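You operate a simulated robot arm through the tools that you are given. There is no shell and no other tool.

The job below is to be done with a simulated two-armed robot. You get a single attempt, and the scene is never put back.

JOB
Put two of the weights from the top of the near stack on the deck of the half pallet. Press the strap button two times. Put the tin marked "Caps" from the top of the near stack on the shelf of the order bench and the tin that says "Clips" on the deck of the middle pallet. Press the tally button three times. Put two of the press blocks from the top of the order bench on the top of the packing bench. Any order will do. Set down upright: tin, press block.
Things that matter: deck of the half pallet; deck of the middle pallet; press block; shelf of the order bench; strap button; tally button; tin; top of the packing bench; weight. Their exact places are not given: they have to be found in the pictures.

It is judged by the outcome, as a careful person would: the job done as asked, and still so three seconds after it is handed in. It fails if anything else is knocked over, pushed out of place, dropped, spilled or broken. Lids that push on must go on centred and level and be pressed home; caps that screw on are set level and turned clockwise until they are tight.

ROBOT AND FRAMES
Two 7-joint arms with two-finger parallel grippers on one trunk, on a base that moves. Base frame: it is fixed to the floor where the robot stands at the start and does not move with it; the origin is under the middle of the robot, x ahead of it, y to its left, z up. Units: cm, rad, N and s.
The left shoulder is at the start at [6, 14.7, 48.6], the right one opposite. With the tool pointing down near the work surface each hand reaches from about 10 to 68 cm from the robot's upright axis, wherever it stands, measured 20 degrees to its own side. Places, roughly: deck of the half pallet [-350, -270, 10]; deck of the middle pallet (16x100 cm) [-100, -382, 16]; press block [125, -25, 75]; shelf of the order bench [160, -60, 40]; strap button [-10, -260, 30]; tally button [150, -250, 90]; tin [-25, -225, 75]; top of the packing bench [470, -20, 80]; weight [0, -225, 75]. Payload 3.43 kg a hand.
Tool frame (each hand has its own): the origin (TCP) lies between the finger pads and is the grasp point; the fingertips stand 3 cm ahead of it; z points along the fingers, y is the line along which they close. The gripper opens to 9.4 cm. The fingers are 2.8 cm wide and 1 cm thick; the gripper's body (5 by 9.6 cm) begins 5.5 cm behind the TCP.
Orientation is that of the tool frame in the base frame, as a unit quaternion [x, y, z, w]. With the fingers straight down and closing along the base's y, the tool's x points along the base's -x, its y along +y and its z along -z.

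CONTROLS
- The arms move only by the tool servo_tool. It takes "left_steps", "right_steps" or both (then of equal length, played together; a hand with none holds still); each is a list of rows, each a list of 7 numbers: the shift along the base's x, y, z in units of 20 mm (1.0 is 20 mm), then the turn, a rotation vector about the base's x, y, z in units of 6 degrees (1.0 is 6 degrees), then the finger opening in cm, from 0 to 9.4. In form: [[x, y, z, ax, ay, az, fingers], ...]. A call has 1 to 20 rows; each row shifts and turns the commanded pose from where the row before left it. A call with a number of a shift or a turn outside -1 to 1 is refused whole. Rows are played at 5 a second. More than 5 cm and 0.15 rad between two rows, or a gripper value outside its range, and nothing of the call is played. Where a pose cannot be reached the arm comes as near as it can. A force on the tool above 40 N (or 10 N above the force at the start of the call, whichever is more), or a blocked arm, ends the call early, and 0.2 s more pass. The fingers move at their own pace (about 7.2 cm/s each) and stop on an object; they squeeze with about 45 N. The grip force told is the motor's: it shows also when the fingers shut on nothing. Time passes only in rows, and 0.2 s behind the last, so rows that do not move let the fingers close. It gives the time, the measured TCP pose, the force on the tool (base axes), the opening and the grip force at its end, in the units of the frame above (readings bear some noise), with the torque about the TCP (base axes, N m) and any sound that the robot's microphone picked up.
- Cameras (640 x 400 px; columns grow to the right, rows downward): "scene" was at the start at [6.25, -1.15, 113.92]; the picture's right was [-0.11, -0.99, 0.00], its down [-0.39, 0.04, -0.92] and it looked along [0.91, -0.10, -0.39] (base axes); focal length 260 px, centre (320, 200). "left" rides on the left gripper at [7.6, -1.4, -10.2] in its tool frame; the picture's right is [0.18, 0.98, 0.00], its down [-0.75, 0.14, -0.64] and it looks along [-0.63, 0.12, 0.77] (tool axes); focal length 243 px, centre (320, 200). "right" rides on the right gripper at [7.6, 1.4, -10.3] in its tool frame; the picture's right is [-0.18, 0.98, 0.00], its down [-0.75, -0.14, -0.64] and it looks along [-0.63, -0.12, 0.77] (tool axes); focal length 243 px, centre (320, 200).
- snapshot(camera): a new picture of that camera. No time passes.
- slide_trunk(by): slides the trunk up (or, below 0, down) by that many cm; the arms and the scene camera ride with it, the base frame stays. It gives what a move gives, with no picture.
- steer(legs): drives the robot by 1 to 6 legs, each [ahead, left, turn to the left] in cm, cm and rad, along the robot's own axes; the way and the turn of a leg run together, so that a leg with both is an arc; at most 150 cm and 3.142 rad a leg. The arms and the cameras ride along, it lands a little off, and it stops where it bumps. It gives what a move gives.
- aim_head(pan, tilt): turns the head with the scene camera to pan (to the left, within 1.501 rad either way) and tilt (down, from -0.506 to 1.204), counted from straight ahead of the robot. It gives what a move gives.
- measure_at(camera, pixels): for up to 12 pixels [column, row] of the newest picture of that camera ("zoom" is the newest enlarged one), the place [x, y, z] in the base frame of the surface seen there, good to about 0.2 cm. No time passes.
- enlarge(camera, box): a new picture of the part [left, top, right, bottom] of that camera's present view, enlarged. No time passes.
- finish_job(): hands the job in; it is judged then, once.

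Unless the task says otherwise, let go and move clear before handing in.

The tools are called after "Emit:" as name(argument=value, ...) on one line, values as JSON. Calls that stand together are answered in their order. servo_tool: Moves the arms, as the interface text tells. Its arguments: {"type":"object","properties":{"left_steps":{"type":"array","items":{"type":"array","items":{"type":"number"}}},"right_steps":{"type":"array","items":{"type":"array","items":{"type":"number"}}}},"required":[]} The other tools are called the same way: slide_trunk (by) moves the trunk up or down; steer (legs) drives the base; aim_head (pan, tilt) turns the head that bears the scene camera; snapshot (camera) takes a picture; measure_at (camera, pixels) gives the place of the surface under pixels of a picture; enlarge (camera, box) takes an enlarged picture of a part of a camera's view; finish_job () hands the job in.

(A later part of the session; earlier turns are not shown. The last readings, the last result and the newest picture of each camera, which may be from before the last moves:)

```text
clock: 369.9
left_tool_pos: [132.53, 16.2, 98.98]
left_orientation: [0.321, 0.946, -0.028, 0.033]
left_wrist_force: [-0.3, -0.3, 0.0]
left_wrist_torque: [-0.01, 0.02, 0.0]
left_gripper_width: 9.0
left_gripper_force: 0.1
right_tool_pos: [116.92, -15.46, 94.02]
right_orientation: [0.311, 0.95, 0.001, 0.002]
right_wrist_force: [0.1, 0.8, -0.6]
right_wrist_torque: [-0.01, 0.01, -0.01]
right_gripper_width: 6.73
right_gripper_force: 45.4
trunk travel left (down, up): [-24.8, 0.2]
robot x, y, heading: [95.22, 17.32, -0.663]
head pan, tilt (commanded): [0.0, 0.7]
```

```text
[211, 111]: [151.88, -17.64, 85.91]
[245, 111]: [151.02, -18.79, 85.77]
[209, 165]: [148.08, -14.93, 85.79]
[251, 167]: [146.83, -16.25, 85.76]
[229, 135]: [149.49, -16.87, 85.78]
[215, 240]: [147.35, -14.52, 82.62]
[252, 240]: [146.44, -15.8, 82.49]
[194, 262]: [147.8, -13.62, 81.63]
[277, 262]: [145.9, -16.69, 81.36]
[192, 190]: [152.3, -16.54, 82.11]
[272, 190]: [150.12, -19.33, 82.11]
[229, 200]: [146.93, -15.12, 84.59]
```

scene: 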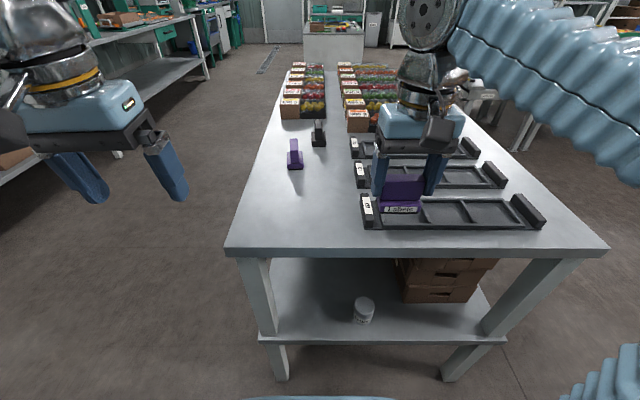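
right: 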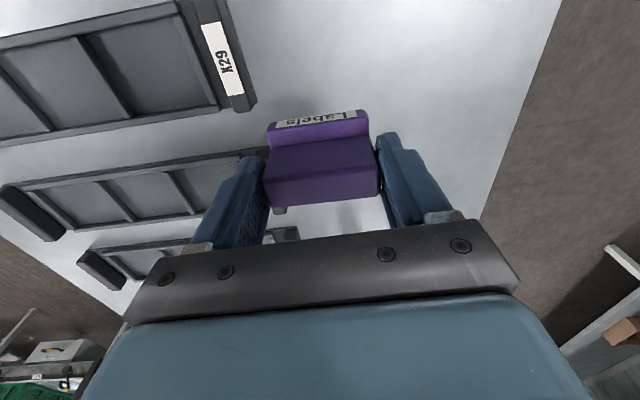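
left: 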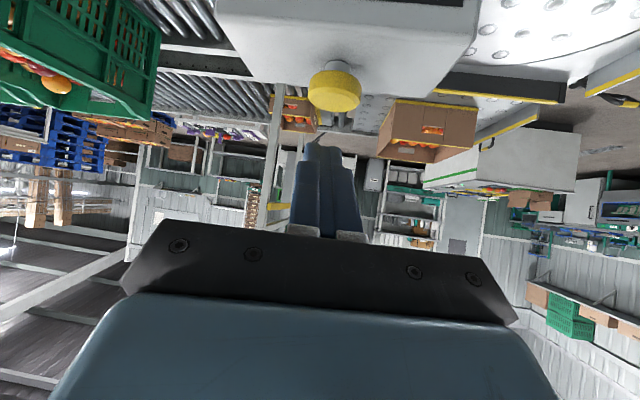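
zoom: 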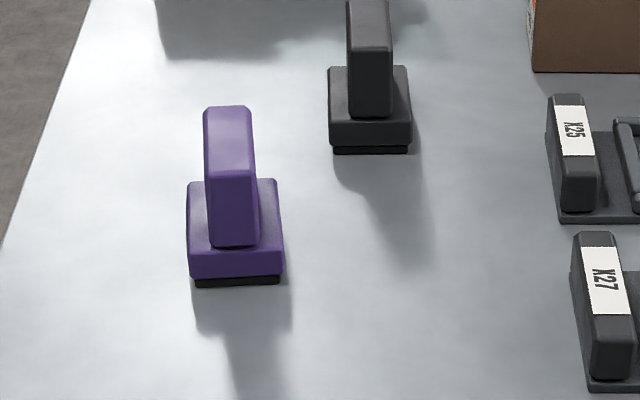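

P2: handle centre ≈(149.15,-16.7), thin axis ≈57°. It is rather far for a vertical hand, so the left hand goes in tilted 45° along the handle's long axis.

Emit:
servo_tool(left_steps=[[0.439, -0.9, -0.1, 0, 0, 0.385, 7], [0.439, -0.9, -0.1, 0, 0, 0.385, 7], [0.439, -0.9, -0.1, -0.454, -0.7, 0, 7], [0.439, -0.9, -0.1, -0.454, -0.7, 0, 7], [0.439, -0.9, -0.1, -0.454, -0.7, 0, 7], [0.439, -0.9, -0.1, -0.454, -0.7, 0, 7], [0.439, -0.9, -0.1, -0.454, -0.7, 0, 7], [0.439, -0.9, -0.1, -0.454, -0.7, 0, 7], [0.439, -0.9, -0.1, -0.454, -0.7, 0, 7], [0.439, -0.9, -0.1, -0.454, -0.7, 0, 7], [0.439, -0.9, -0.1, 0, 0, 0, 7], [0.439, -0.9, -0.1, 0, 0, 0, 7], [0.439, -0.9, -0.1, 0, 0, 0, 7], [0.439, -0.9, -0.1, 0, 0, 0, 7]])

Emit:
snapshot(camera="scene")

Emit:
snapshot(camera="left")

```text
clock: 372.9
left_tool_pos: [144.91, -9.18, 96.03]
left_orientation: [0.267, 0.885, -0.122, 0.36]
left_wrist_force: [0.2, -0.1, -0.5]
left_wrist_torque: [-0.01, 0.01, 0.0]
left_gripper_width: 7.01
left_gripper_force: 0.1
right_tool_pos: [116.93, -15.47, 94.16]
right_orientation: [0.312, 0.95, 0.002, 0.002]
right_wrist_force: [0.0, 0.7, -1.0]
right_wrist_torque: [-0.06, -0.03, -0.02]
right_gripper_width: 6.75
right_gripper_force: 45.0
trunk travel left (down, up): [-24.8, 0.2]
robot x, y, heading: [95.02, 17.33, -0.658]
head pan, tilt (commanded): [0.0, 0.7]
```

```text
taken
```

scene: 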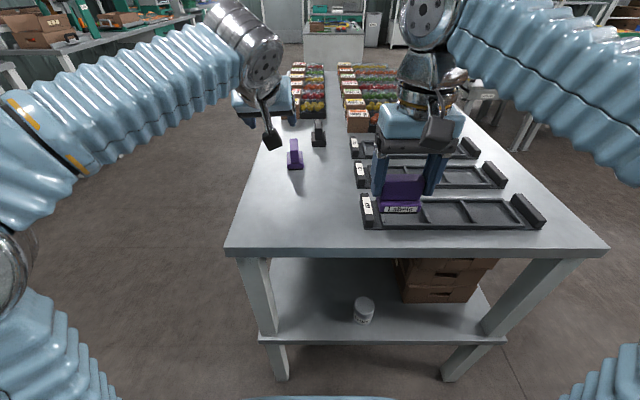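

```text
taken
```

left: 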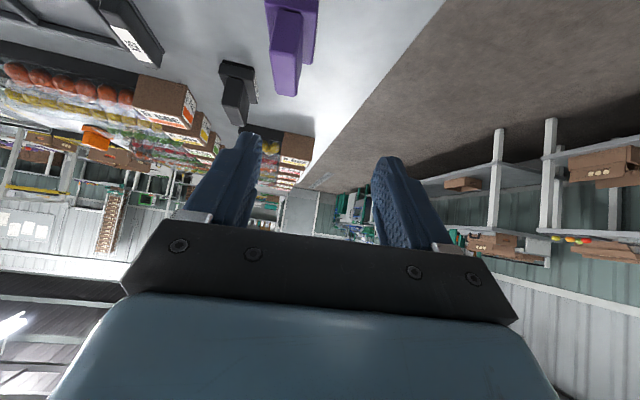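

Emit:
servo_tool(left_steps=[[0.425, -0.87, -0.1, 0, 0, 0.1, 7], [0.425, -0.87, -0.1, 0, 0, 0.1, 7], [0.425, -0.87, -0.1, 0, 0, 0, 7], [0.425, -0.87, -0.1, 0, 0, 0, 7], [0, 0, 0, 0, 0, 0, 7]])

Emit:
snapshot(camera="left")

Emit:
enlarge(camera="scene", box=[240, 90, 360, 190])

```text
clock: 374.1
left_tool_pos: [148.41, -15.96, 95.09]
left_orientation: [0.258, 0.888, -0.118, 0.361]
left_wrist_force: [-0.8, 0.1, -1.5]
left_wrist_torque: [-0.02, -0.07, -0.02]
left_gripper_width: 7.0
left_gripper_force: 0.0
right_tool_pos: [117.05, -15.47, 94.11]
right_orientation: [0.312, 0.95, 0.002, 0.002]
right_wrist_force: [0.0, 1.4, -1.1]
right_wrist_torque: [0.04, 0.01, -0.01]
right_gripper_width: 6.7
right_gripper_force: 45.7
trunk travel left (down, up): [-24.8, 0.2]
robot x, y, heading: [95.04, 17.46, -0.661]
head pan, tilt (commanded): [0.0, 0.7]
```

```text
taken
```

left: 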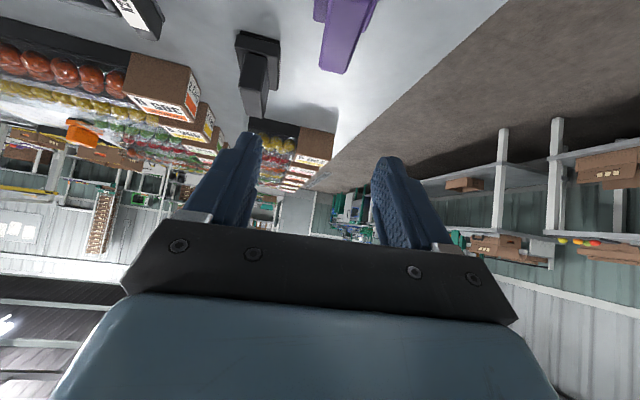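

```text
4.00 times, centred on (300, 140) of scene
```

zoom: 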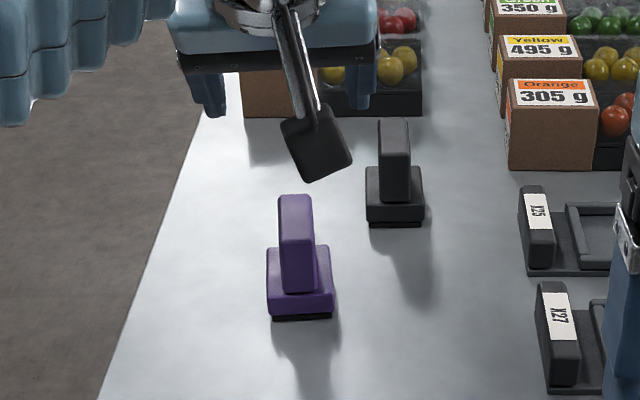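

Alignment is right (handle seen at (340,45), expected (337,41)). Descending around the handle.

Emit:
servo_tool(left_steps=[[0, 0, -0.685, 0, 0, 0, 7], [0, 0, -0.685, 0, 0, 0, 7], [0, 0, -0.685, 0, 0, 0, 7], [0, 0, -0.685, 0, 0, 0, 7], [0, 0, -0.685, 0, 0, 0, 7], [0, 0, -0.685, 0, 0, 0, 7], [0, 0, -0.65, 0, 0, 0, 7], [0, 0, 0, 0, 0, 0, 7]])

Emit:
snapshot(camera="left")

Emit:
enlarge(camera="scene", box=[240, 110, 360, 210])

```text
clock: 375.9
left_tool_pos: [148.49, -15.85, 85.76]
left_orientation: [0.258, 0.888, -0.118, 0.361]
left_wrist_force: [-0.3, -0.1, -0.4]
left_wrist_torque: [0.03, -0.02, 0.01]
left_gripper_width: 7.01
left_gripper_force: 0.1
right_tool_pos: [116.94, -15.5, 94.2]
right_orientation: [0.312, 0.95, 0.003, 0.003]
right_wrist_force: [0.4, 0.5, -1.1]
right_wrist_torque: [-0.01, 0.02, -0.02]
right_gripper_width: 6.75
right_gripper_force: 44.7
trunk travel left (down, up): [-24.8, 0.2]
robot x, y, heading: [95.11, 17.23, -0.657]
head pan, tilt (commanded): [0.0, 0.7]
```

```text
taken
```

left: 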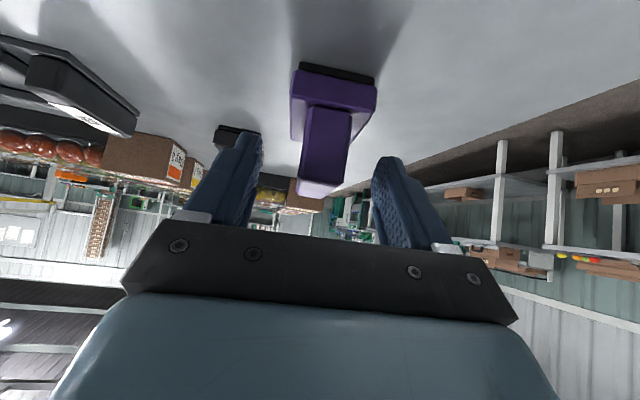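

```text
4.00 times, centred on (300, 160) of scene
```

zoom: 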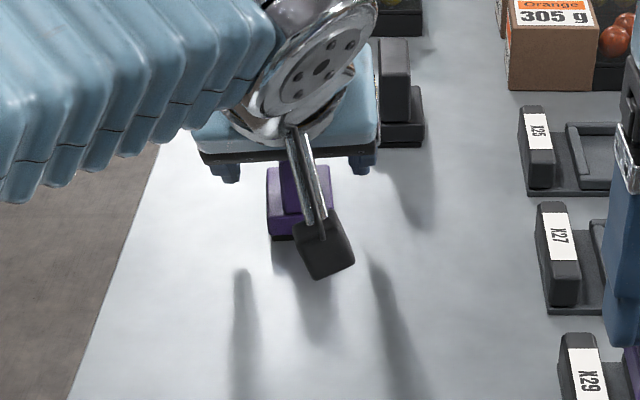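

The handle is between the pads. Closing the left gripper.

Emit:
servo_tool(left_steps=[[0, 0, -0.06, 0, 0, 0, 5.5], [0, 0, 0, 0, 0, 0, 4], [0, 0, 0, 0, 0, 0, 3], [0, 0, 0, 0, 0, 0, 2.2], [0, 0, 0, 0, 0, 0, 1.5], [0, 0, 0, 0, 0, 0, 0.5], [0, 0, 0, 0, 0, 0, 0.5]])

Emit:
enlarge(camera="left", box=[220, 50, 420, 220])

```text
clock: 377.5
left_tool_pos: [148.4, -15.88, 85.56]
left_orientation: [0.258, 0.888, -0.117, 0.361]
left_wrist_force: [0.5, 0.5, 1.6]
left_wrist_torque: [0.05, -0.06, 0.02]
left_gripper_width: 2.55
left_gripper_force: 44.6
right_tool_pos: [117.04, -15.52, 94.09]
right_orientation: [0.311, 0.95, 0.002, 0.003]
right_wrist_force: [-0.3, -0.3, -0.8]
right_wrist_torque: [-0.02, 0.02, -0.03]
right_gripper_width: 6.75
right_gripper_force: 45.4
trunk travel left (down, up): [-24.8, 0.2]
robot x, y, heading: [94.83, 17.19, -0.666]
head pan, tilt (commanded): [0.0, 0.7]
```

```text
2.35 times, centred on (320, 135) of left
```

zoom: 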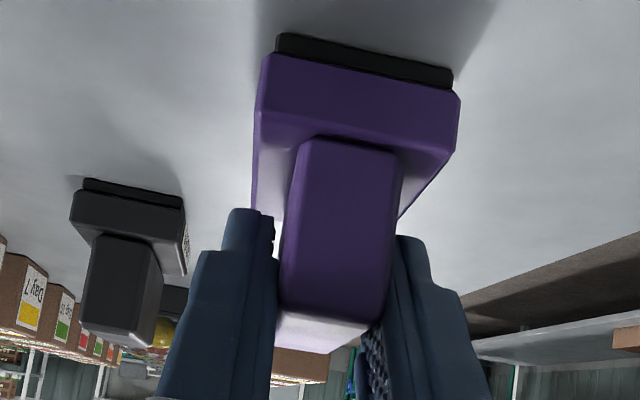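

Gripped (2.55 cm, 45 N). Lifting P2.

Emit:
servo_tool(left_steps=[[0, 0, 0.3, 0, 0, 0, 0.5], [0, 0, 0.5, 0, 0, 0, 0.5], [0, 0, 0.8, 0, 0, 0, 0.5], [0, 0, 0.9, 0, 0, 0, 0.5], [0, 0, 0.9, 0, 0, 0, 0.5], [0, 0, 0.9, 0, 0, 0, 0.5], [-0.4, 0.6, 0.2, 0, 0, 0, 0.5], [-0.4, 0.8, 0, 0, 0, 0, 0.5], [-0.4, 0.8, 0, 0, 0, 0, 0.5], [-0.4, 0.8, 0, 0, 0, 0, 0.5], [-0.4, 0.8, 0, 0, 0, 0, 0.5], [-0.4, 0.8, 0, 0, 0, 0, 0.5]])

Emit:
snapshot(camera="scene")

Emit:
enlarge(camera="left", box=[220, 50, 420, 220])

```text
clock: 380.1
left_tool_pos: [143.45, -6.55, 94.67]
left_orientation: [0.259, 0.888, -0.119, 0.36]
left_wrist_force: [0.8, -0.3, -0.9]
left_wrist_torque: [0.02, 0.01, -0.03]
left_gripper_width: 2.53
left_gripper_force: 45.3
right_tool_pos: [116.89, -15.56, 94.22]
right_orientation: [0.311, 0.95, 0.002, 0.003]
right_wrist_force: [0.5, 0.3, -0.4]
right_wrist_torque: [0.0, -0.02, 0.04]
right_gripper_width: 6.74
right_gripper_force: 45.8
trunk travel left (down, up): [-24.8, 0.2]
robot x, y, heading: [94.98, 17.24, -0.66]
head pan, tilt (commanded): [0.0, 0.7]
```

```text
taken
```

scene: 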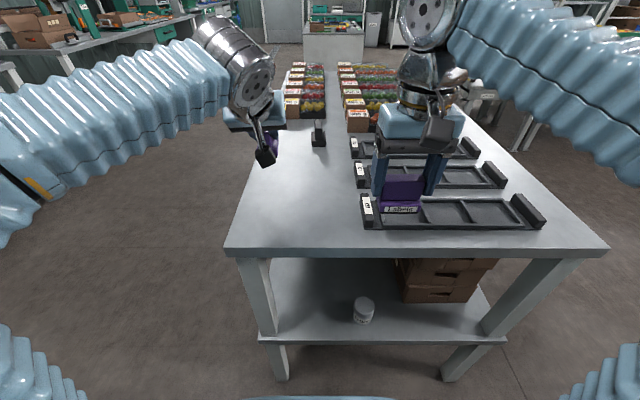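

```text
2.35 times, centred on (320, 135) of left
```

zoom: 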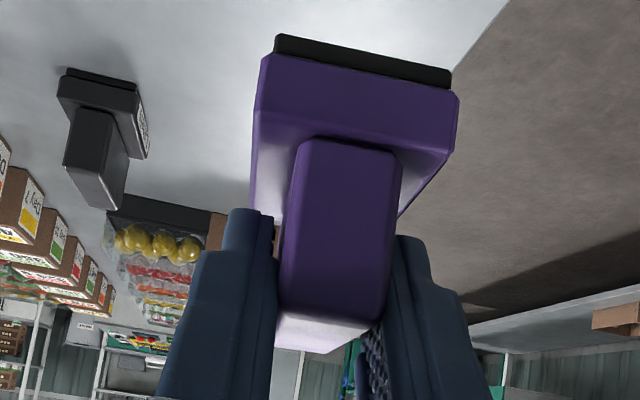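

Both press blocks are held upright. Now I back off and look toward the packing bench (≈(470,-20)).

Emit:
steer(legs=[[-35, 0, 0]])

Emit:
aim_head(pan=0.45, tilt=0.3)

Emit:
snapshot(camera="scene")

Emit:
aim_head(pan=1.1, tilt=0.35)

Emit:
snapshot(camera="scene")

```text
clock: 382.3
left_tool_pos: [115.98, 14.62, 94.7]
left_orientation: [0.262, 0.887, -0.12, 0.36]
left_wrist_force: [0.8, -0.7, -1.5]
left_wrist_torque: [0.04, -0.01, 0.04]
left_gripper_width: 2.56
left_gripper_force: 45.0
right_tool_pos: [89.28, 5.8, 94.14]
right_orientation: [0.316, 0.949, 0.002, 0.002]
right_wrist_force: [-0.4, -0.2, -1.4]
right_wrist_torque: [0.0, -0.01, 0.0]
right_gripper_width: 6.73
right_gripper_force: 44.5
trunk travel left (down, up): [-24.8, 0.2]
robot x, y, heading: [67.95, 38.99, -0.664]
head pan, tilt (commanded): [0.0, 0.7]
```

```text
clock: 383.2
left_tool_pos: [115.88, 14.44, 94.73]
left_orientation: [0.262, 0.888, -0.119, 0.36]
left_wrist_force: [-0.5, -0.5, -1.0]
left_wrist_torque: [0.02, 0.01, -0.02]
left_gripper_width: 2.53
left_gripper_force: 45.3
right_tool_pos: [89.33, 5.82, 94.22]
right_orientation: [0.316, 0.949, 0.002, 0.002]
right_wrist_force: [0.8, 0.0, -0.7]
right_wrist_torque: [0.0, 0.02, 0.01]
right_gripper_width: 6.71
right_gripper_force: 44.3
trunk travel left (down, up): [-24.8, 0.2]
robot x, y, heading: [67.84, 38.94, -0.668]
head pan, tilt (commanded): [0.45, 0.3]
```

```text
taken
```

scene: 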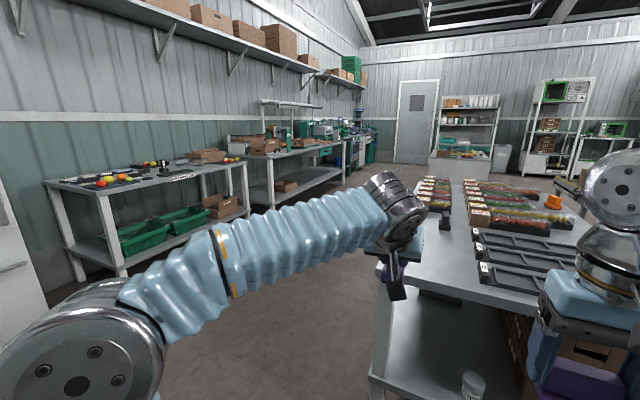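

```text
clock: 384.3
left_tool_pos: [116.01, 14.5, 94.67]
left_orientation: [0.262, 0.887, -0.12, 0.36]
left_wrist_force: [-0.1, 0.2, -1.6]
left_wrist_torque: [0.05, 0.03, 0.02]
left_gripper_width: 2.52
left_gripper_force: 45.1
right_tool_pos: [89.24, 5.82, 94.14]
right_orientation: [0.315, 0.949, 0.002, 0.003]
right_wrist_force: [-0.3, 0.0, -1.0]
right_wrist_torque: [0.03, -0.03, 0.0]
right_gripper_width: 6.71
right_gripper_force: 45.1
trunk travel left (down, up): [-24.8, 0.2]
robot x, y, heading: [67.77, 39.06, -0.668]
head pan, tilt (commanded): [1.1, 0.351]
```

```text
taken
```

scene: 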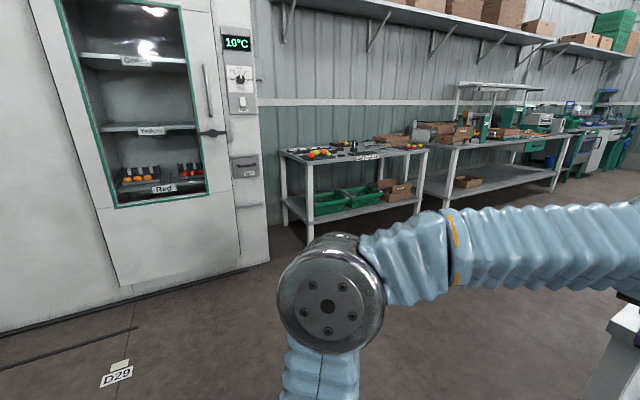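

Emit:
aim_head(pan=0.5, tilt=0.2)

Emit:
snapshot(camera="scene")

Emit:
enlarge(camera="scene", box=[200, 110, 440, 260])

Emit:
measure_at(camera="zoom", pixels=[[150, 165], [250, 165], [330, 150], [380, 120], [450, 120], [620, 200], [600, 190], [350, 165], [420, 100], [210, 180], [100, 150], [400, 160]])

```text
clock: 385.3
left_tool_pos: [115.76, 14.55, 94.61]
left_orientation: [0.262, 0.887, -0.12, 0.361]
left_wrist_force: [-0.2, -0.4, -1.2]
left_wrist_torque: [0.04, 0.01, -0.02]
left_gripper_width: 2.54
left_gripper_force: 44.7
right_tool_pos: [89.2, 5.72, 94.22]
right_orientation: [0.316, 0.949, 0.002, 0.003]
right_wrist_force: [0.5, 0.5, -0.6]
right_wrist_torque: [0.06, 0.0, 0.02]
right_gripper_width: 6.7
right_gripper_force: 44.7
trunk travel left (down, up): [-24.8, 0.2]
robot x, y, heading: [67.83, 38.8, -0.666]
head pan, tilt (commanded): [0.499, 0.201]
```

```text
taken
```

scene: 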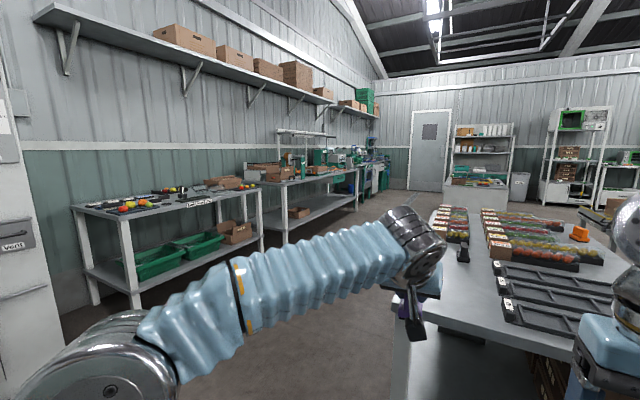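

```text
2.67 times, centred on (320, 185) of scene
```

zoom: 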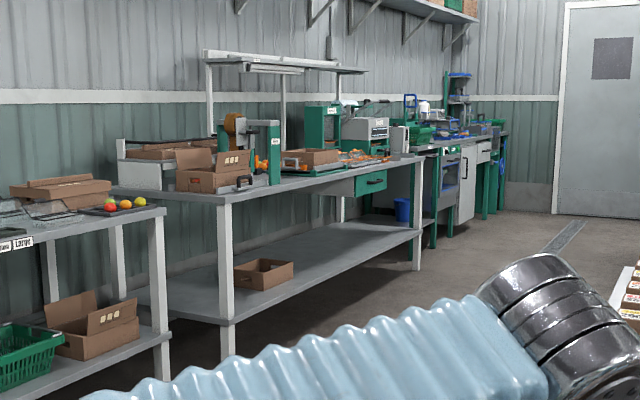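

```text
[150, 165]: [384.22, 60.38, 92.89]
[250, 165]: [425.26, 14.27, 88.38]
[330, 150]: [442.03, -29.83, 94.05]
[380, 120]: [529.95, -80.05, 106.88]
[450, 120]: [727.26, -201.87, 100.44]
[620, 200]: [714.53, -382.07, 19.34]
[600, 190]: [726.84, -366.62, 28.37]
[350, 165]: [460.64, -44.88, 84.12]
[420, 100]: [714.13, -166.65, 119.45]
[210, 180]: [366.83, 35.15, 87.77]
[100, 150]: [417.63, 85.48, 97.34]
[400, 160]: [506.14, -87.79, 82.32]
```

The packing bench is the long bench by the wall, with front edge around u≈-246 (points (460,-45,84), (506,-88,82)). I strafe into the passage between it and the order bench and drive along it.

Emit:
steer(legs=[[0, 92, 0], [150, 0, 0]])

Emit:
aim_head(pan=0.3, tilt=0.35)

Emit:
snapshot(camera="scene")

```text
clock: 396.9
left_tool_pos: [285.69, -3.78, 94.61]
left_orientation: [0.265, 0.886, -0.121, 0.36]
left_wrist_force: [-0.7, -0.2, -1.5]
left_wrist_torque: [-0.01, 0.02, 0.02]
left_gripper_width: 2.54
left_gripper_force: 45.1
right_tool_pos: [259.04, -12.14, 94.0]
right_orientation: [0.32, 0.948, 0.002, 0.003]
right_wrist_force: [0.3, -0.4, -0.9]
right_wrist_torque: [-0.01, 0.03, -0.02]
right_gripper_width: 6.75
right_gripper_force: 45.2
trunk travel left (down, up): [-24.8, 0.2]
robot x, y, heading: [238.13, 21.2, -0.68]
head pan, tilt (commanded): [0.499, 0.201]
```

```text
clock: 397.6
left_tool_pos: [285.67, -3.64, 94.69]
left_orientation: [0.265, 0.886, -0.121, 0.361]
left_wrist_force: [-0.7, -0.5, -0.8]
left_wrist_torque: [0.0, 0.0, -0.02]
left_gripper_width: 2.53
left_gripper_force: 44.8
right_tool_pos: [259.01, -12.23, 94.21]
right_orientation: [0.32, 0.948, 0.002, 0.003]
right_wrist_force: [0.4, 0.2, -0.9]
right_wrist_torque: [-0.03, 0.04, 0.02]
right_gripper_width: 6.73
right_gripper_force: 44.7
trunk travel left (down, up): [-24.8, 0.2]
robot x, y, heading: [237.75, 20.79, -0.68]
head pan, tilt (commanded): [0.3, 0.351]
```

```text
taken
```

scene: 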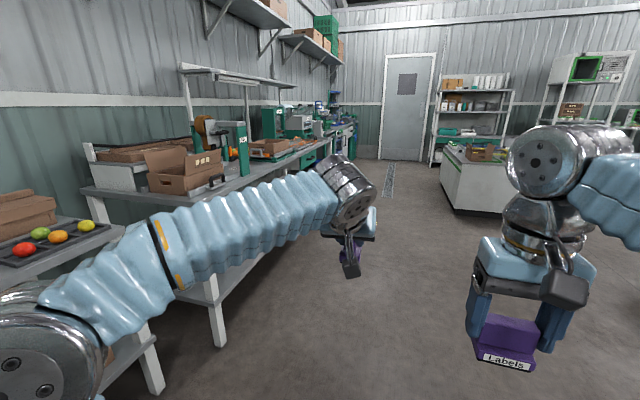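

Emit:
measure_at(camera="scene", pixels=[[110, 195], [180, 195], [225, 188], [260, 172], [300, 155], [175, 180], [265, 150], [240, 145], [215, 335], [150, 380], [480, 180], [90, 185]])

Emit:
enlarge(camera="scene", box=[70, 80, 350, 220])

```text
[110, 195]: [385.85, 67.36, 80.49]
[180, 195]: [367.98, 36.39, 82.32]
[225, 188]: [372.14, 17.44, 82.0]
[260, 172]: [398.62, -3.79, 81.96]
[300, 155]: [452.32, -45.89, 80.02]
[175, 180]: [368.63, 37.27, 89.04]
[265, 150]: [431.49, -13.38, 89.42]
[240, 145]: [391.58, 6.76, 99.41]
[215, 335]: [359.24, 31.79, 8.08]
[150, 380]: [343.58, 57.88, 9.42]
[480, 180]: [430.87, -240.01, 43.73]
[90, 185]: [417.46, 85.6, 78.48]
```

```text
2.29 times, centred on (210, 150) of scene
```

zoom: 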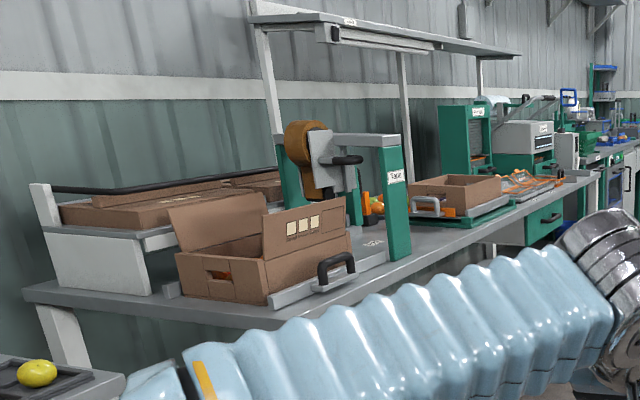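

The packing bench's front edge is at u≈-241. I drive on 140 cm and turn left to face it.

Emit:
steer(legs=[[135, 0, 0], [0, 0, 1.59]])

Emit:
aim_head(pan=0.0, tilt=0.45)

Emit:
snapshot(camera="scene")

Emit:
enlarge(camera="scene", box=[140, 100, 500, 290])

```text
clock: 408.1
left_tool_pos: [368.37, -13.23, 94.63]
left_orientation: [-0.442, 0.813, 0.17, 0.34]
left_wrist_force: [-0.6, 0.1, 0.4]
left_wrist_torque: [-0.01, 0.0, -0.01]
left_gripper_width: 2.54
left_gripper_force: 45.1
right_tool_pos: [377.04, -39.78, 94.18]
right_orientation: [-0.448, 0.894, 0.003, 0.0]
right_wrist_force: [-0.8, -0.1, -0.9]
right_wrist_torque: [0.0, -0.02, 0.03]
right_gripper_width: 6.73
right_gripper_force: 44.9
trunk travel left (down, up): [-24.8, 0.2]
robot x, y, heading: [344.1, -61.51, 0.899]
head pan, tilt (commanded): [0.3, 0.351]
```

```text
clock: 408.9
left_tool_pos: [368.48, -13.23, 94.71]
left_orientation: [-0.443, 0.813, 0.17, 0.338]
left_wrist_force: [-0.1, 0.3, -1.6]
left_wrist_torque: [-0.04, -0.02, 0.01]
left_gripper_width: 2.53
left_gripper_force: 44.9
right_tool_pos: [377.04, -39.9, 94.16]
right_orientation: [-0.448, 0.894, 0.003, 0.0]
right_wrist_force: [-0.2, -0.4, -2.0]
right_wrist_torque: [-0.01, 0.02, -0.02]
right_gripper_width: 6.71
right_gripper_force: 45.2
trunk travel left (down, up): [-24.8, 0.2]
robot x, y, heading: [344.01, -61.52, 0.901]
head pan, tilt (commanded): [0.0, 0.45]
```

```text
taken
```

scene: 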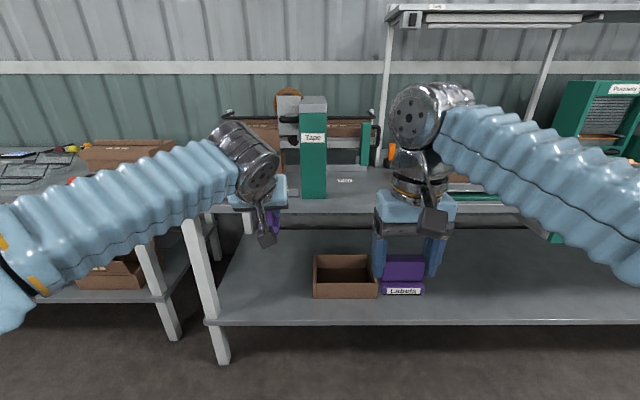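

```text
1.78 times, centred on (320, 195) of scene
```

zoom: 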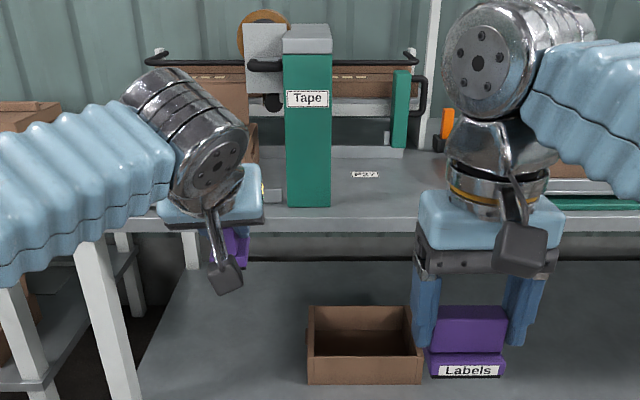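

A free area of the bench top lies right of the tape machine's green column, around (350,190). I measure it.

Emit:
measure_at(camera="scene", pixels=[[335, 205], [370, 205], [345, 180], [335, 170], [375, 170], [310, 205], [325, 190], [355, 160], [460, 200], [250, 205], [370, 160], [305, 170]])

Emit:
aim_head(pan=-0.5, tilt=0.45)

Emit:
snapshot(camera="scene")

```text
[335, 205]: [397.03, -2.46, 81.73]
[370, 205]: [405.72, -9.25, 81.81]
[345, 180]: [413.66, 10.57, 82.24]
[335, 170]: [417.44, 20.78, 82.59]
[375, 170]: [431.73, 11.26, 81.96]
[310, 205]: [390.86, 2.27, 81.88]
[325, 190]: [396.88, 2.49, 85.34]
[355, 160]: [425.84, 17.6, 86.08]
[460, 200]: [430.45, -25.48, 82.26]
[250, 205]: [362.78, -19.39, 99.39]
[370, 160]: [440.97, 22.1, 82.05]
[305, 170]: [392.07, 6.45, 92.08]
```

```text
clock: 409.8
left_tool_pos: [368.4, -13.28, 94.68]
left_orientation: [-0.442, 0.813, 0.17, 0.339]
left_wrist_force: [0.5, 0.2, -0.8]
left_wrist_torque: [0.0, 0.01, -0.02]
left_gripper_width: 2.53
left_gripper_force: 45.4
right_tool_pos: [377.08, -39.93, 94.12]
right_orientation: [-0.448, 0.894, 0.003, 0.001]
right_wrist_force: [0.0, 0.3, 0.2]
right_wrist_torque: [0.02, 0.06, -0.02]
right_gripper_width: 6.73
right_gripper_force: 45.1
trunk travel left (down, up): [-24.8, 0.2]
robot x, y, heading: [344.06, -61.53, 0.899]
head pan, tilt (commanded): [-0.499, 0.45]
```

```text
taken
```

scene: 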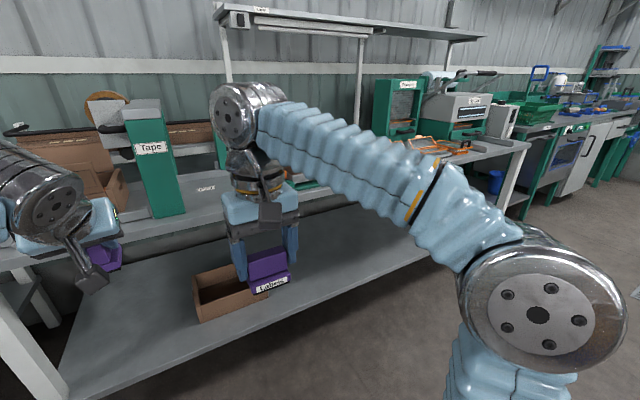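

Bench top z≈82. I shift 18 cm to the right to centre myself on the free stretch, then look again.

Emit:
steer(legs=[[0, -18, 0.012]])

Emit:
aim_head(pan=0.0, tilt=0.5)

Emit:
snapshot(camera="scene")

Emit:
snapshot(camera="left")

Emit:
snapshot(camera="right")

```text
clock: 411.4
left_tool_pos: [382.02, -24.1, 94.7]
left_orientation: [-0.449, 0.809, 0.172, 0.338]
left_wrist_force: [0.0, 0.3, -0.8]
left_wrist_torque: [0.0, -0.02, 0.0]
left_gripper_width: 2.52
left_gripper_force: 44.9
right_tool_pos: [391.14, -50.61, 94.09]
right_orientation: [-0.455, 0.891, 0.003, 0.0]
right_wrist_force: [-0.1, 1.6, -1.0]
right_wrist_torque: [-0.03, -0.02, -0.01]
right_gripper_width: 6.72
right_gripper_force: 45.1
trunk travel left (down, up): [-24.8, 0.2]
robot x, y, heading: [358.2, -72.86, 0.912]
head pan, tilt (commanded): [-0.499, 0.45]
```

```text
clock: 412.3
left_tool_pos: [381.93, -24.15, 94.68]
left_orientation: [-0.449, 0.809, 0.173, 0.338]
left_wrist_force: [0.1, 0.0, -0.9]
left_wrist_torque: [0.02, -0.03, 0.01]
left_gripper_width: 2.55
left_gripper_force: 45.0
right_tool_pos: [391.22, -50.62, 94.25]
right_orientation: [-0.454, 0.891, 0.004, 0.001]
right_wrist_force: [0.1, -0.1, -0.9]
right_wrist_torque: [-0.02, -0.01, 0.01]
right_gripper_width: 6.75
right_gripper_force: 44.9
trunk travel left (down, up): [-24.8, 0.2]
robot x, y, heading: [358.3, -72.35, 0.909]
head pan, tilt (commanded): [0.0, 0.499]
```

```text
taken
```

scene: 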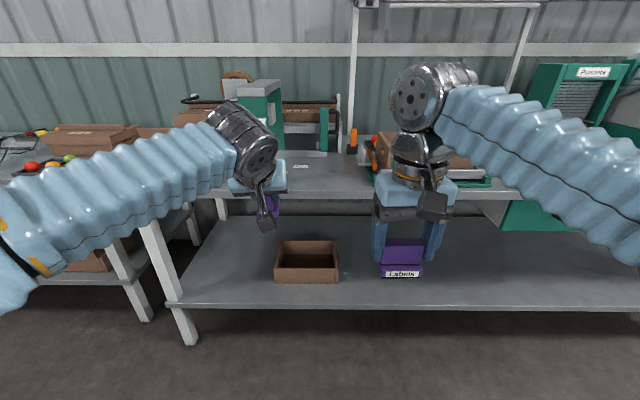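

```text
taken
```

left: 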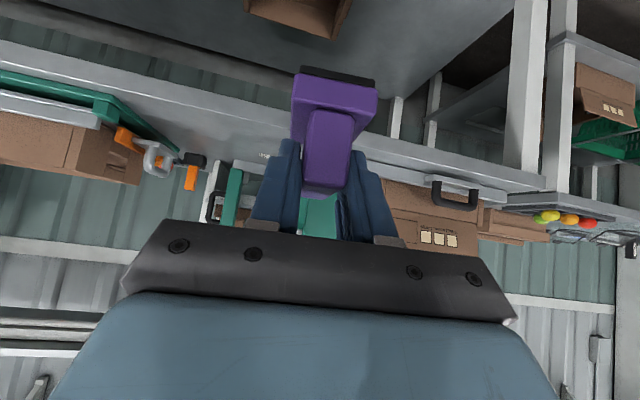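

```text
taken
```

right: 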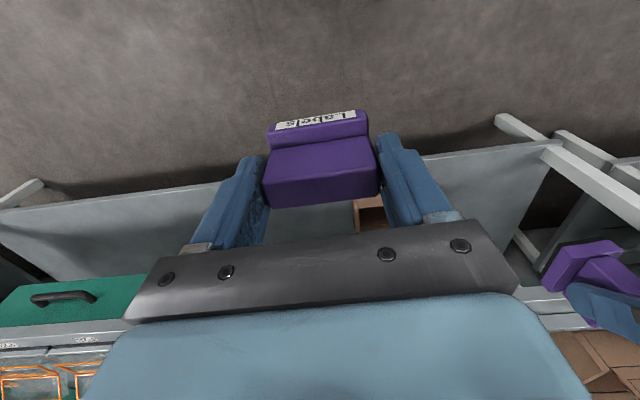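

Emit:
measure_at(camera="scene", pixels=[[292, 188], [330, 188], [368, 188], [300, 168], [330, 168], [365, 168], [375, 178], [340, 158], [372, 150], [470, 190], [300, 150], [268, 135]])

Emit:
enlarge(camera="scene", box=[230, 70, 510, 220])

```text
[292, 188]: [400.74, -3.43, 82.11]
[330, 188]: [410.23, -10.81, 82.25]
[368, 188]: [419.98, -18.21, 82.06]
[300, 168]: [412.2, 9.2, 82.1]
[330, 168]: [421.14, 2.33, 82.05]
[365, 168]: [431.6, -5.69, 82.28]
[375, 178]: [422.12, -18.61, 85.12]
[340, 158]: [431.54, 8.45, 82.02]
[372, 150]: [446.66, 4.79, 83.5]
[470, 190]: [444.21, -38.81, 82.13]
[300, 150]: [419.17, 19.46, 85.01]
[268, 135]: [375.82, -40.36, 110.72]
```

```text
2.29 times, centred on (370, 145) of scene
```

zoom: 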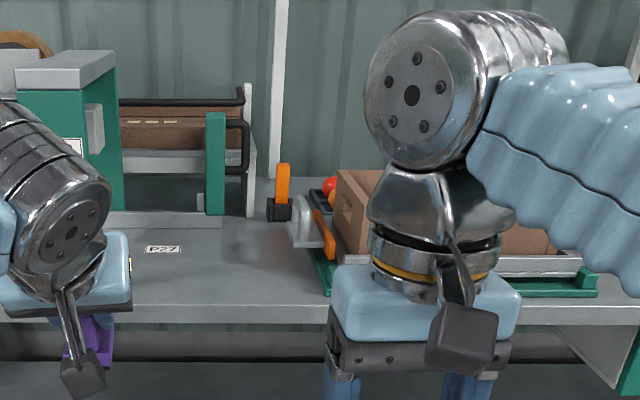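

Free bench area: v from -316 to -344, u from -241 to -262, z≈82.1. I draw the left hand back 14 cm (to keep off the tape machine) and drive 42 cm forward.

Emit:
servo_tool(left_steps=[[-0.614, -0.789, 0, 0, 0, 0, 0.5], [-0.614, -0.789, 0, 0, 0, 0, 0.5], [-0.614, -0.789, 0, 0, 0, 0, 0.5], [-0.614, -0.789, 0, 0, 0, 0, 0.5], [-0.614, -0.789, 0, 0, 0, 0, 0.5], [-0.614, -0.789, 0, 0, 0, 0, 0.5], [-0.614, -0.789, 0, 0, 0, 0, 0.5], [0, 0, 0, 0, 0, 0, 0.5]])

Emit:
steer(legs=[[40, 0, 0]])

Emit:
aim_head(pan=0.0, tilt=0.75)

Emit:
snapshot(camera="scene")

Emit:
snapshot(camera="right")

```text
clock: 414.1
left_tool_pos: [373.51, -35.15, 94.76]
left_orientation: [-0.448, 0.809, 0.173, 0.338]
left_wrist_force: [-0.3, 0.7, -1.0]
left_wrist_torque: [0.03, 0.02, -0.02]
left_gripper_width: 2.53
left_gripper_force: 44.5
right_tool_pos: [391.01, -50.58, 94.24]
right_orientation: [-0.455, 0.89, 0.003, 0.0]
right_wrist_force: [0.5, -0.1, -0.9]
right_wrist_torque: [-0.01, -0.01, 0.01]
right_gripper_width: 6.69
right_gripper_force: 44.7
trunk travel left (down, up): [-24.8, 0.2]
robot x, y, heading: [358.48, -72.85, 0.914]
head pan, tilt (commanded): [0.0, 0.499]
```

```text
clock: 416.6
left_tool_pos: [397.85, -3.89, 94.75]
left_orientation: [-0.447, 0.81, 0.173, 0.339]
left_wrist_force: [-0.4, 0.4, -0.6]
left_wrist_torque: [0.02, -0.04, 0.0]
left_gripper_width: 2.53
left_gripper_force: 44.7
right_tool_pos: [415.23, -19.48, 94.22]
right_orientation: [-0.453, 0.891, 0.003, 0.001]
right_wrist_force: [0.4, -0.3, -1.9]
right_wrist_torque: [0.0, 0.04, -0.02]
right_gripper_width: 6.73
right_gripper_force: 45.0
trunk travel left (down, up): [-24.8, 0.2]
robot x, y, heading: [382.46, -41.33, 0.915]
head pan, tilt (commanded): [0.0, 0.499]
```

```text
clock: 417.3
left_tool_pos: [397.69, -3.82, 94.85]
left_orientation: [-0.447, 0.81, 0.172, 0.339]
left_wrist_force: [0.3, 0.5, -1.6]
left_wrist_torque: [-0.03, 0.02, 0.03]
left_gripper_width: 2.53
left_gripper_force: 44.7
right_tool_pos: [415.33, -19.33, 94.09]
right_orientation: [-0.453, 0.891, 0.003, 0.001]
right_wrist_force: [0.1, -0.1, -0.7]
right_wrist_torque: [0.01, -0.01, 0.01]
right_gripper_width: 6.74
right_gripper_force: 45.1
trunk travel left (down, up): [-24.8, 0.2]
robot x, y, heading: [382.67, -41.2, 0.911]
head pan, tilt (commanded): [0.0, 0.75]
```

```text
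taken
```

scene: 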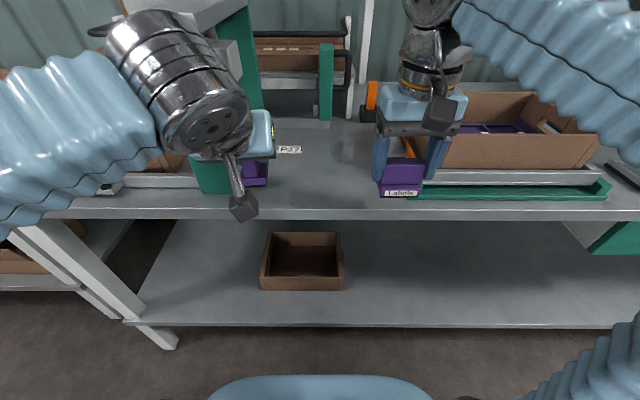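

```text
taken
```

right: 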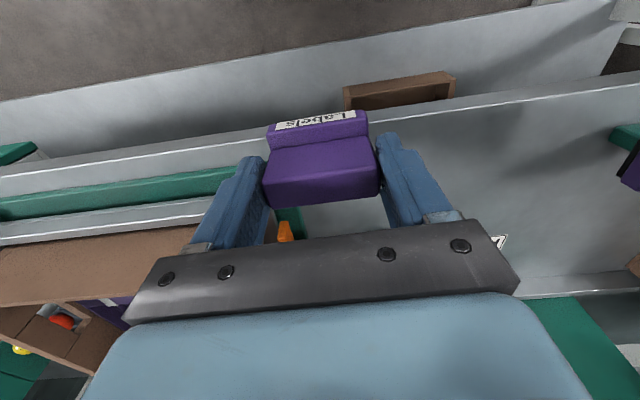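

I measure the free stretch from here: between the tape column (x≈250) and the green tray (left end x≈415).

Emit:
measure_at(camera="scene", pixels=[[280, 208], [340, 208], [400, 208], [420, 192], [350, 180], [300, 180], [330, 140], [290, 150], [370, 140], [408, 150], [415, 180], [250, 195]])

Emit:
enlarge(camera="scene", box=[220, 90, 460, 230])

```text
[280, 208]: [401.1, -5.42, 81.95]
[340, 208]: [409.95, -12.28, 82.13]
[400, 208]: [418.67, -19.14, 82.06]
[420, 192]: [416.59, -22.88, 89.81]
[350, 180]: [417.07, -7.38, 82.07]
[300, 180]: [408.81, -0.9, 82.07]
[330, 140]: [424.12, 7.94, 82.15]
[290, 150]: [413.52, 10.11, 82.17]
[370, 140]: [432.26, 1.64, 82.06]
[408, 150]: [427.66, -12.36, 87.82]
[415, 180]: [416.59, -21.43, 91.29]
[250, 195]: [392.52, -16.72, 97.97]
```

```text
2.67 times, centred on (340, 160) of scene
```

zoom: 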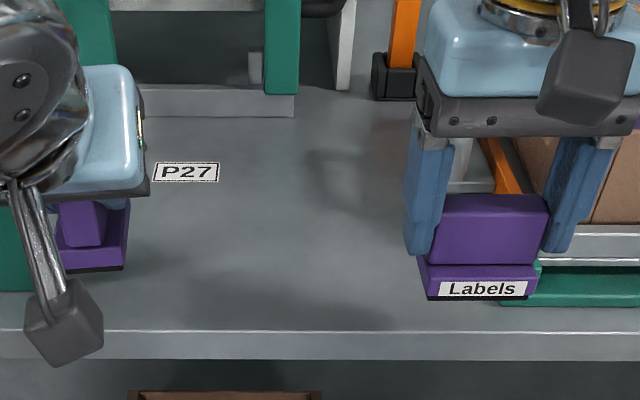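

Target for P1: (418.2,-6.2) (pixel ≈(352,178)); for P2: about v=-321. I move the right hand over its spot.

Emit:
servo_tool(right_steps=[[0.18, 0.825, 0, 0, 0, 0, 4], [0.18, 0.825, 0, 0, 0, 0, 4], [0.18, 0.825, 0, 0, 0, 0, 4], [0.18, 0.825, 0, 0, 0, 0, 4], [0.18, 0.825, 0, 0, 0, 0, 4], [0.18, 0.825, 0, 0, 0, 0, 4], [0.18, 0.825, 0, 0, 0, 0, 4], [0.18, 0.825, 0, 0, 0, 0, 4], [0, 0, 0, 0, 0, 0, 4]])

Emit:
snapshot(camera="scene")

Emit:
snapshot(camera="right")

```text
clock: 419.3
left_tool_pos: [397.74, -3.82, 94.55]
left_orientation: [-0.448, 0.81, 0.172, 0.338]
left_wrist_force: [-0.4, 0.3, -0.8]
left_wrist_torque: [-0.02, 0.03, -0.04]
left_gripper_width: 2.52
left_gripper_force: 45.0
right_tool_pos: [418.26, -6.49, 94.07]
right_orientation: [-0.453, 0.891, 0.003, 0.0]
right_wrist_force: [0.3, 0.4, -2.1]
right_wrist_torque: [-0.01, 0.0, 0.03]
right_gripper_width: 6.73
right_gripper_force: 45.1
trunk travel left (down, up): [-24.8, 0.2]
robot x, y, heading: [382.55, -41.59, 0.916]
head pan, tilt (commanded): [0.0, 0.75]
```

```text
taken
```

scene: 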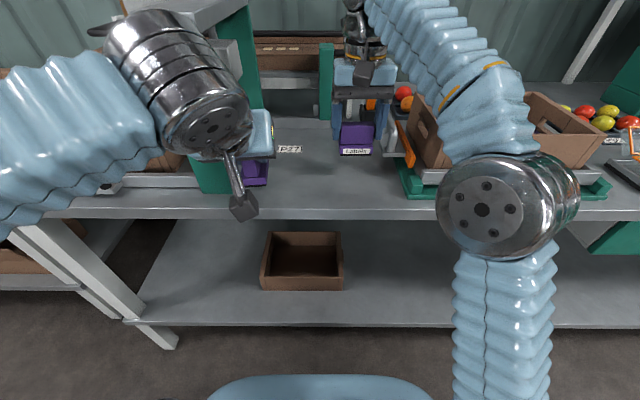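

```text
taken
```

right: 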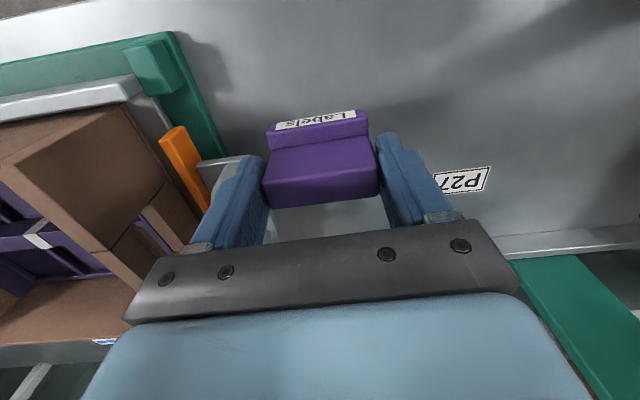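

A grey clamp lies close to my right finger (right picture (225,168)). I measure the clamp and tray positions.

Emit:
measure_at(camera="right", pixels=[[225, 165], [238, 160], [210, 170], [180, 150], [200, 190], [215, 150], [175, 50], [220, 158], [300, 70], [270, 100], [400, 100], [240, 120]])

Emit:
enlarge(camera="right", box=[140, 90, 300, 220])

```text
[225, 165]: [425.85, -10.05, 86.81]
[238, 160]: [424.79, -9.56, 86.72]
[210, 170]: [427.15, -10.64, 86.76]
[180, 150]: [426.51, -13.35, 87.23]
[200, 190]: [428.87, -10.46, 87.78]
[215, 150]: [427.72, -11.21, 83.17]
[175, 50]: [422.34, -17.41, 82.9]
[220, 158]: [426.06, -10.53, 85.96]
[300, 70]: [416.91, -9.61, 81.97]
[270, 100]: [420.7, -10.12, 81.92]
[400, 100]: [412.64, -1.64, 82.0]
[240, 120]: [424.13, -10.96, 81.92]
```

```text
3.08 times, centred on (220, 155) of right
```

zoom: 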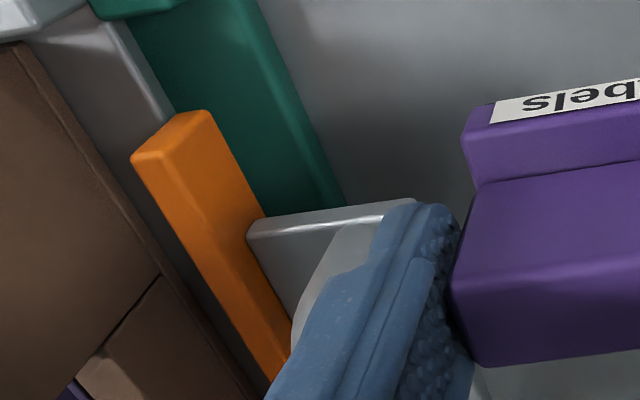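

The clamp (v≈-341, u≈-252) is too near for opening the finger there. I shift P1's spot 6 cm toward the front edge: (414.3,-8.8).

Emit:
servo_tool(right_steps=[[-0.66, -0.387, 0, 0, 0, 0, 4], [-0.66, -0.387, 0, 0, 0, 0, 4], [-0.66, -0.387, 0, 0, 0, 0, 4], [0, 0, 0, 0, 0, 0, 4]])

Emit:
snapshot(camera="right")

Emit:
enlarge(camera="scene", box=[220, 90, 460, 230])

```text
clock: 420.3
left_tool_pos: [397.75, -3.94, 94.62]
left_orientation: [-0.447, 0.81, 0.173, 0.338]
left_wrist_force: [0.1, 0.7, -1.4]
left_wrist_torque: [0.01, 0.02, 0.0]
left_gripper_width: 2.51
left_gripper_force: 44.8
right_tool_pos: [414.07, -8.63, 94.17]
right_orientation: [-0.453, 0.891, 0.003, 0.0]
right_wrist_force: [0.4, -0.4, -1.2]
right_wrist_torque: [0.0, -0.01, 0.04]
right_gripper_width: 6.75
right_gripper_force: 44.9
trunk travel left (down, up): [-24.8, 0.2]
robot x, y, heading: [382.54, -41.45, 0.917]
head pan, tilt (commanded): [0.0, 0.75]
```

```text
taken
```

right: 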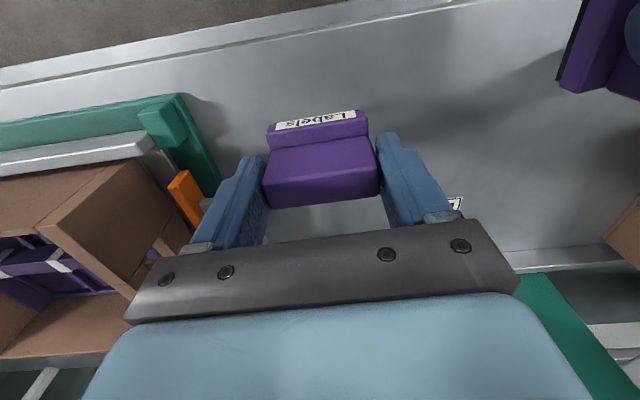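

```text
2.67 times, centred on (340, 160) of scene
```

zoom: 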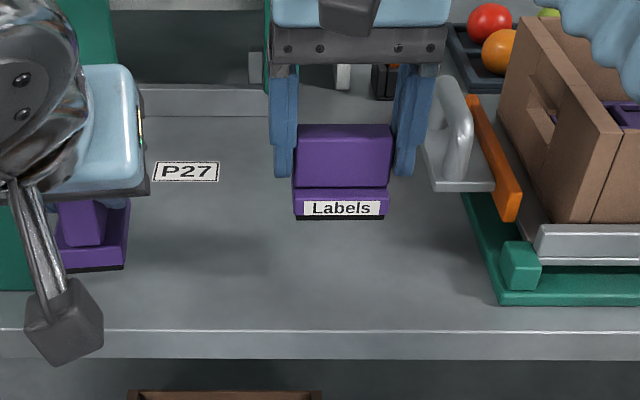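

Clear of the clamp and tray now. Lowering P1.

Emit:
servo_tool(right_steps=[[0, 0, -0.6, 0, 0, 0, 4], [0, 0, -0.7, 0, 0, 0, 4], [0, 0, -0.7, 0, 0, 0, 4], [0, 0, -0.6, 0, 0, 0, 4], [0, 0, -0.3, 0, 0, 0, 4], [0, 0, 0, 0, 0, 0, 4]])

Emit:
enlarge(camera="scene", box=[280, 120, 400, 220])

```text
clock: 421.7
left_tool_pos: [397.75, -4.02, 94.66]
left_orientation: [-0.448, 0.809, 0.173, 0.338]
left_wrist_force: [1.0, 0.2, -0.8]
left_wrist_torque: [-0.02, 0.02, 0.0]
left_gripper_width: 2.51
left_gripper_force: 45.2
right_tool_pos: [414.09, -8.66, 88.43]
right_orientation: [-0.454, 0.891, 0.003, 0.0]
right_wrist_force: [0.7, -0.2, -0.9]
right_wrist_torque: [0.01, 0.03, 0.01]
right_gripper_width: 6.71
right_gripper_force: 45.1
trunk travel left (down, up): [-24.8, 0.2]
robot x, y, heading: [382.46, -41.52, 0.913]
head pan, tilt (commanded): [0.0, 0.75]
```

```text
4.00 times, centred on (340, 170) of scene
```

zoom: 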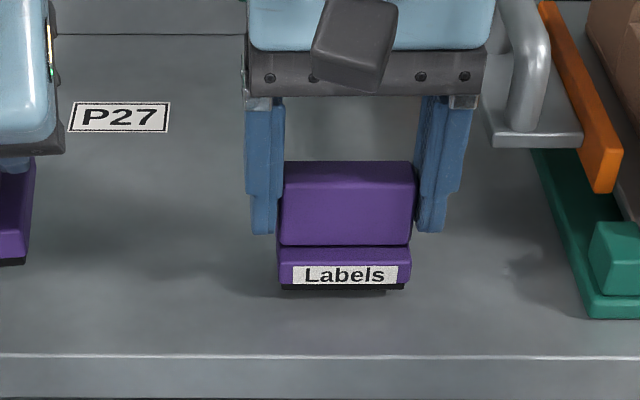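

Emit:
servo_tool(right_steps=[[0, 0, -0.1, 0, 0, 0, 4], [0, 0, -0.08, 0, 0, 0, 4], [0, 0, -0.05, 0, 0, 0, 4], [0, 0, 0, 0, 0, 0, 4]])

```text
clock: 422.7
left_tool_pos: [397.76, -3.83, 94.76]
left_orientation: [-0.448, 0.81, 0.173, 0.338]
left_wrist_force: [1.3, 0.4, -0.5]
left_wrist_torque: [-0.01, 0.04, -0.02]
left_gripper_width: 2.54
left_gripper_force: 44.7
right_tool_pos: [414.19, -8.66, 87.91]
right_orientation: [-0.454, 0.891, 0.003, -0.001]
right_wrist_force: [0.0, -0.3, -0.8]
right_wrist_torque: [0.05, 0.02, 0.0]
right_gripper_width: 6.73
right_gripper_force: 45.2
trunk travel left (down, up): [-24.8, 0.2]
robot x, y, heading: [382.82, -41.63, 0.914]
head pan, tilt (commanded): [0.0, 0.75]
```

Emit:
servo_tool(right_steps=[[0, 0, -0.05, 0, 0, 0, 4], [0, 0, -0.05, 0, 0, 0, 4], [0, 0, 0, 0, 0, 0, 4]])

```text
clock: 423.5
left_tool_pos: [397.76, -3.85, 94.72]
left_orientation: [-0.447, 0.81, 0.172, 0.339]
left_wrist_force: [-0.6, -0.6, -0.6]
left_wrist_torque: [-0.03, -0.01, -0.06]
left_gripper_width: 2.52
left_gripper_force: 44.6
right_tool_pos: [414.18, -8.71, 87.8]
right_orientation: [-0.454, 0.891, 0.003, 0.001]
right_wrist_force: [2.5, 3.4, 11.7]
right_wrist_torque: [-0.1, -0.21, 0.03]
right_gripper_width: 6.74
right_gripper_force: 45.2
trunk travel left (down, up): [-24.8, 0.2]
robot x, y, heading: [382.22, -41.38, 0.911]
head pan, tilt (commanded): [0.0, 0.75]
```

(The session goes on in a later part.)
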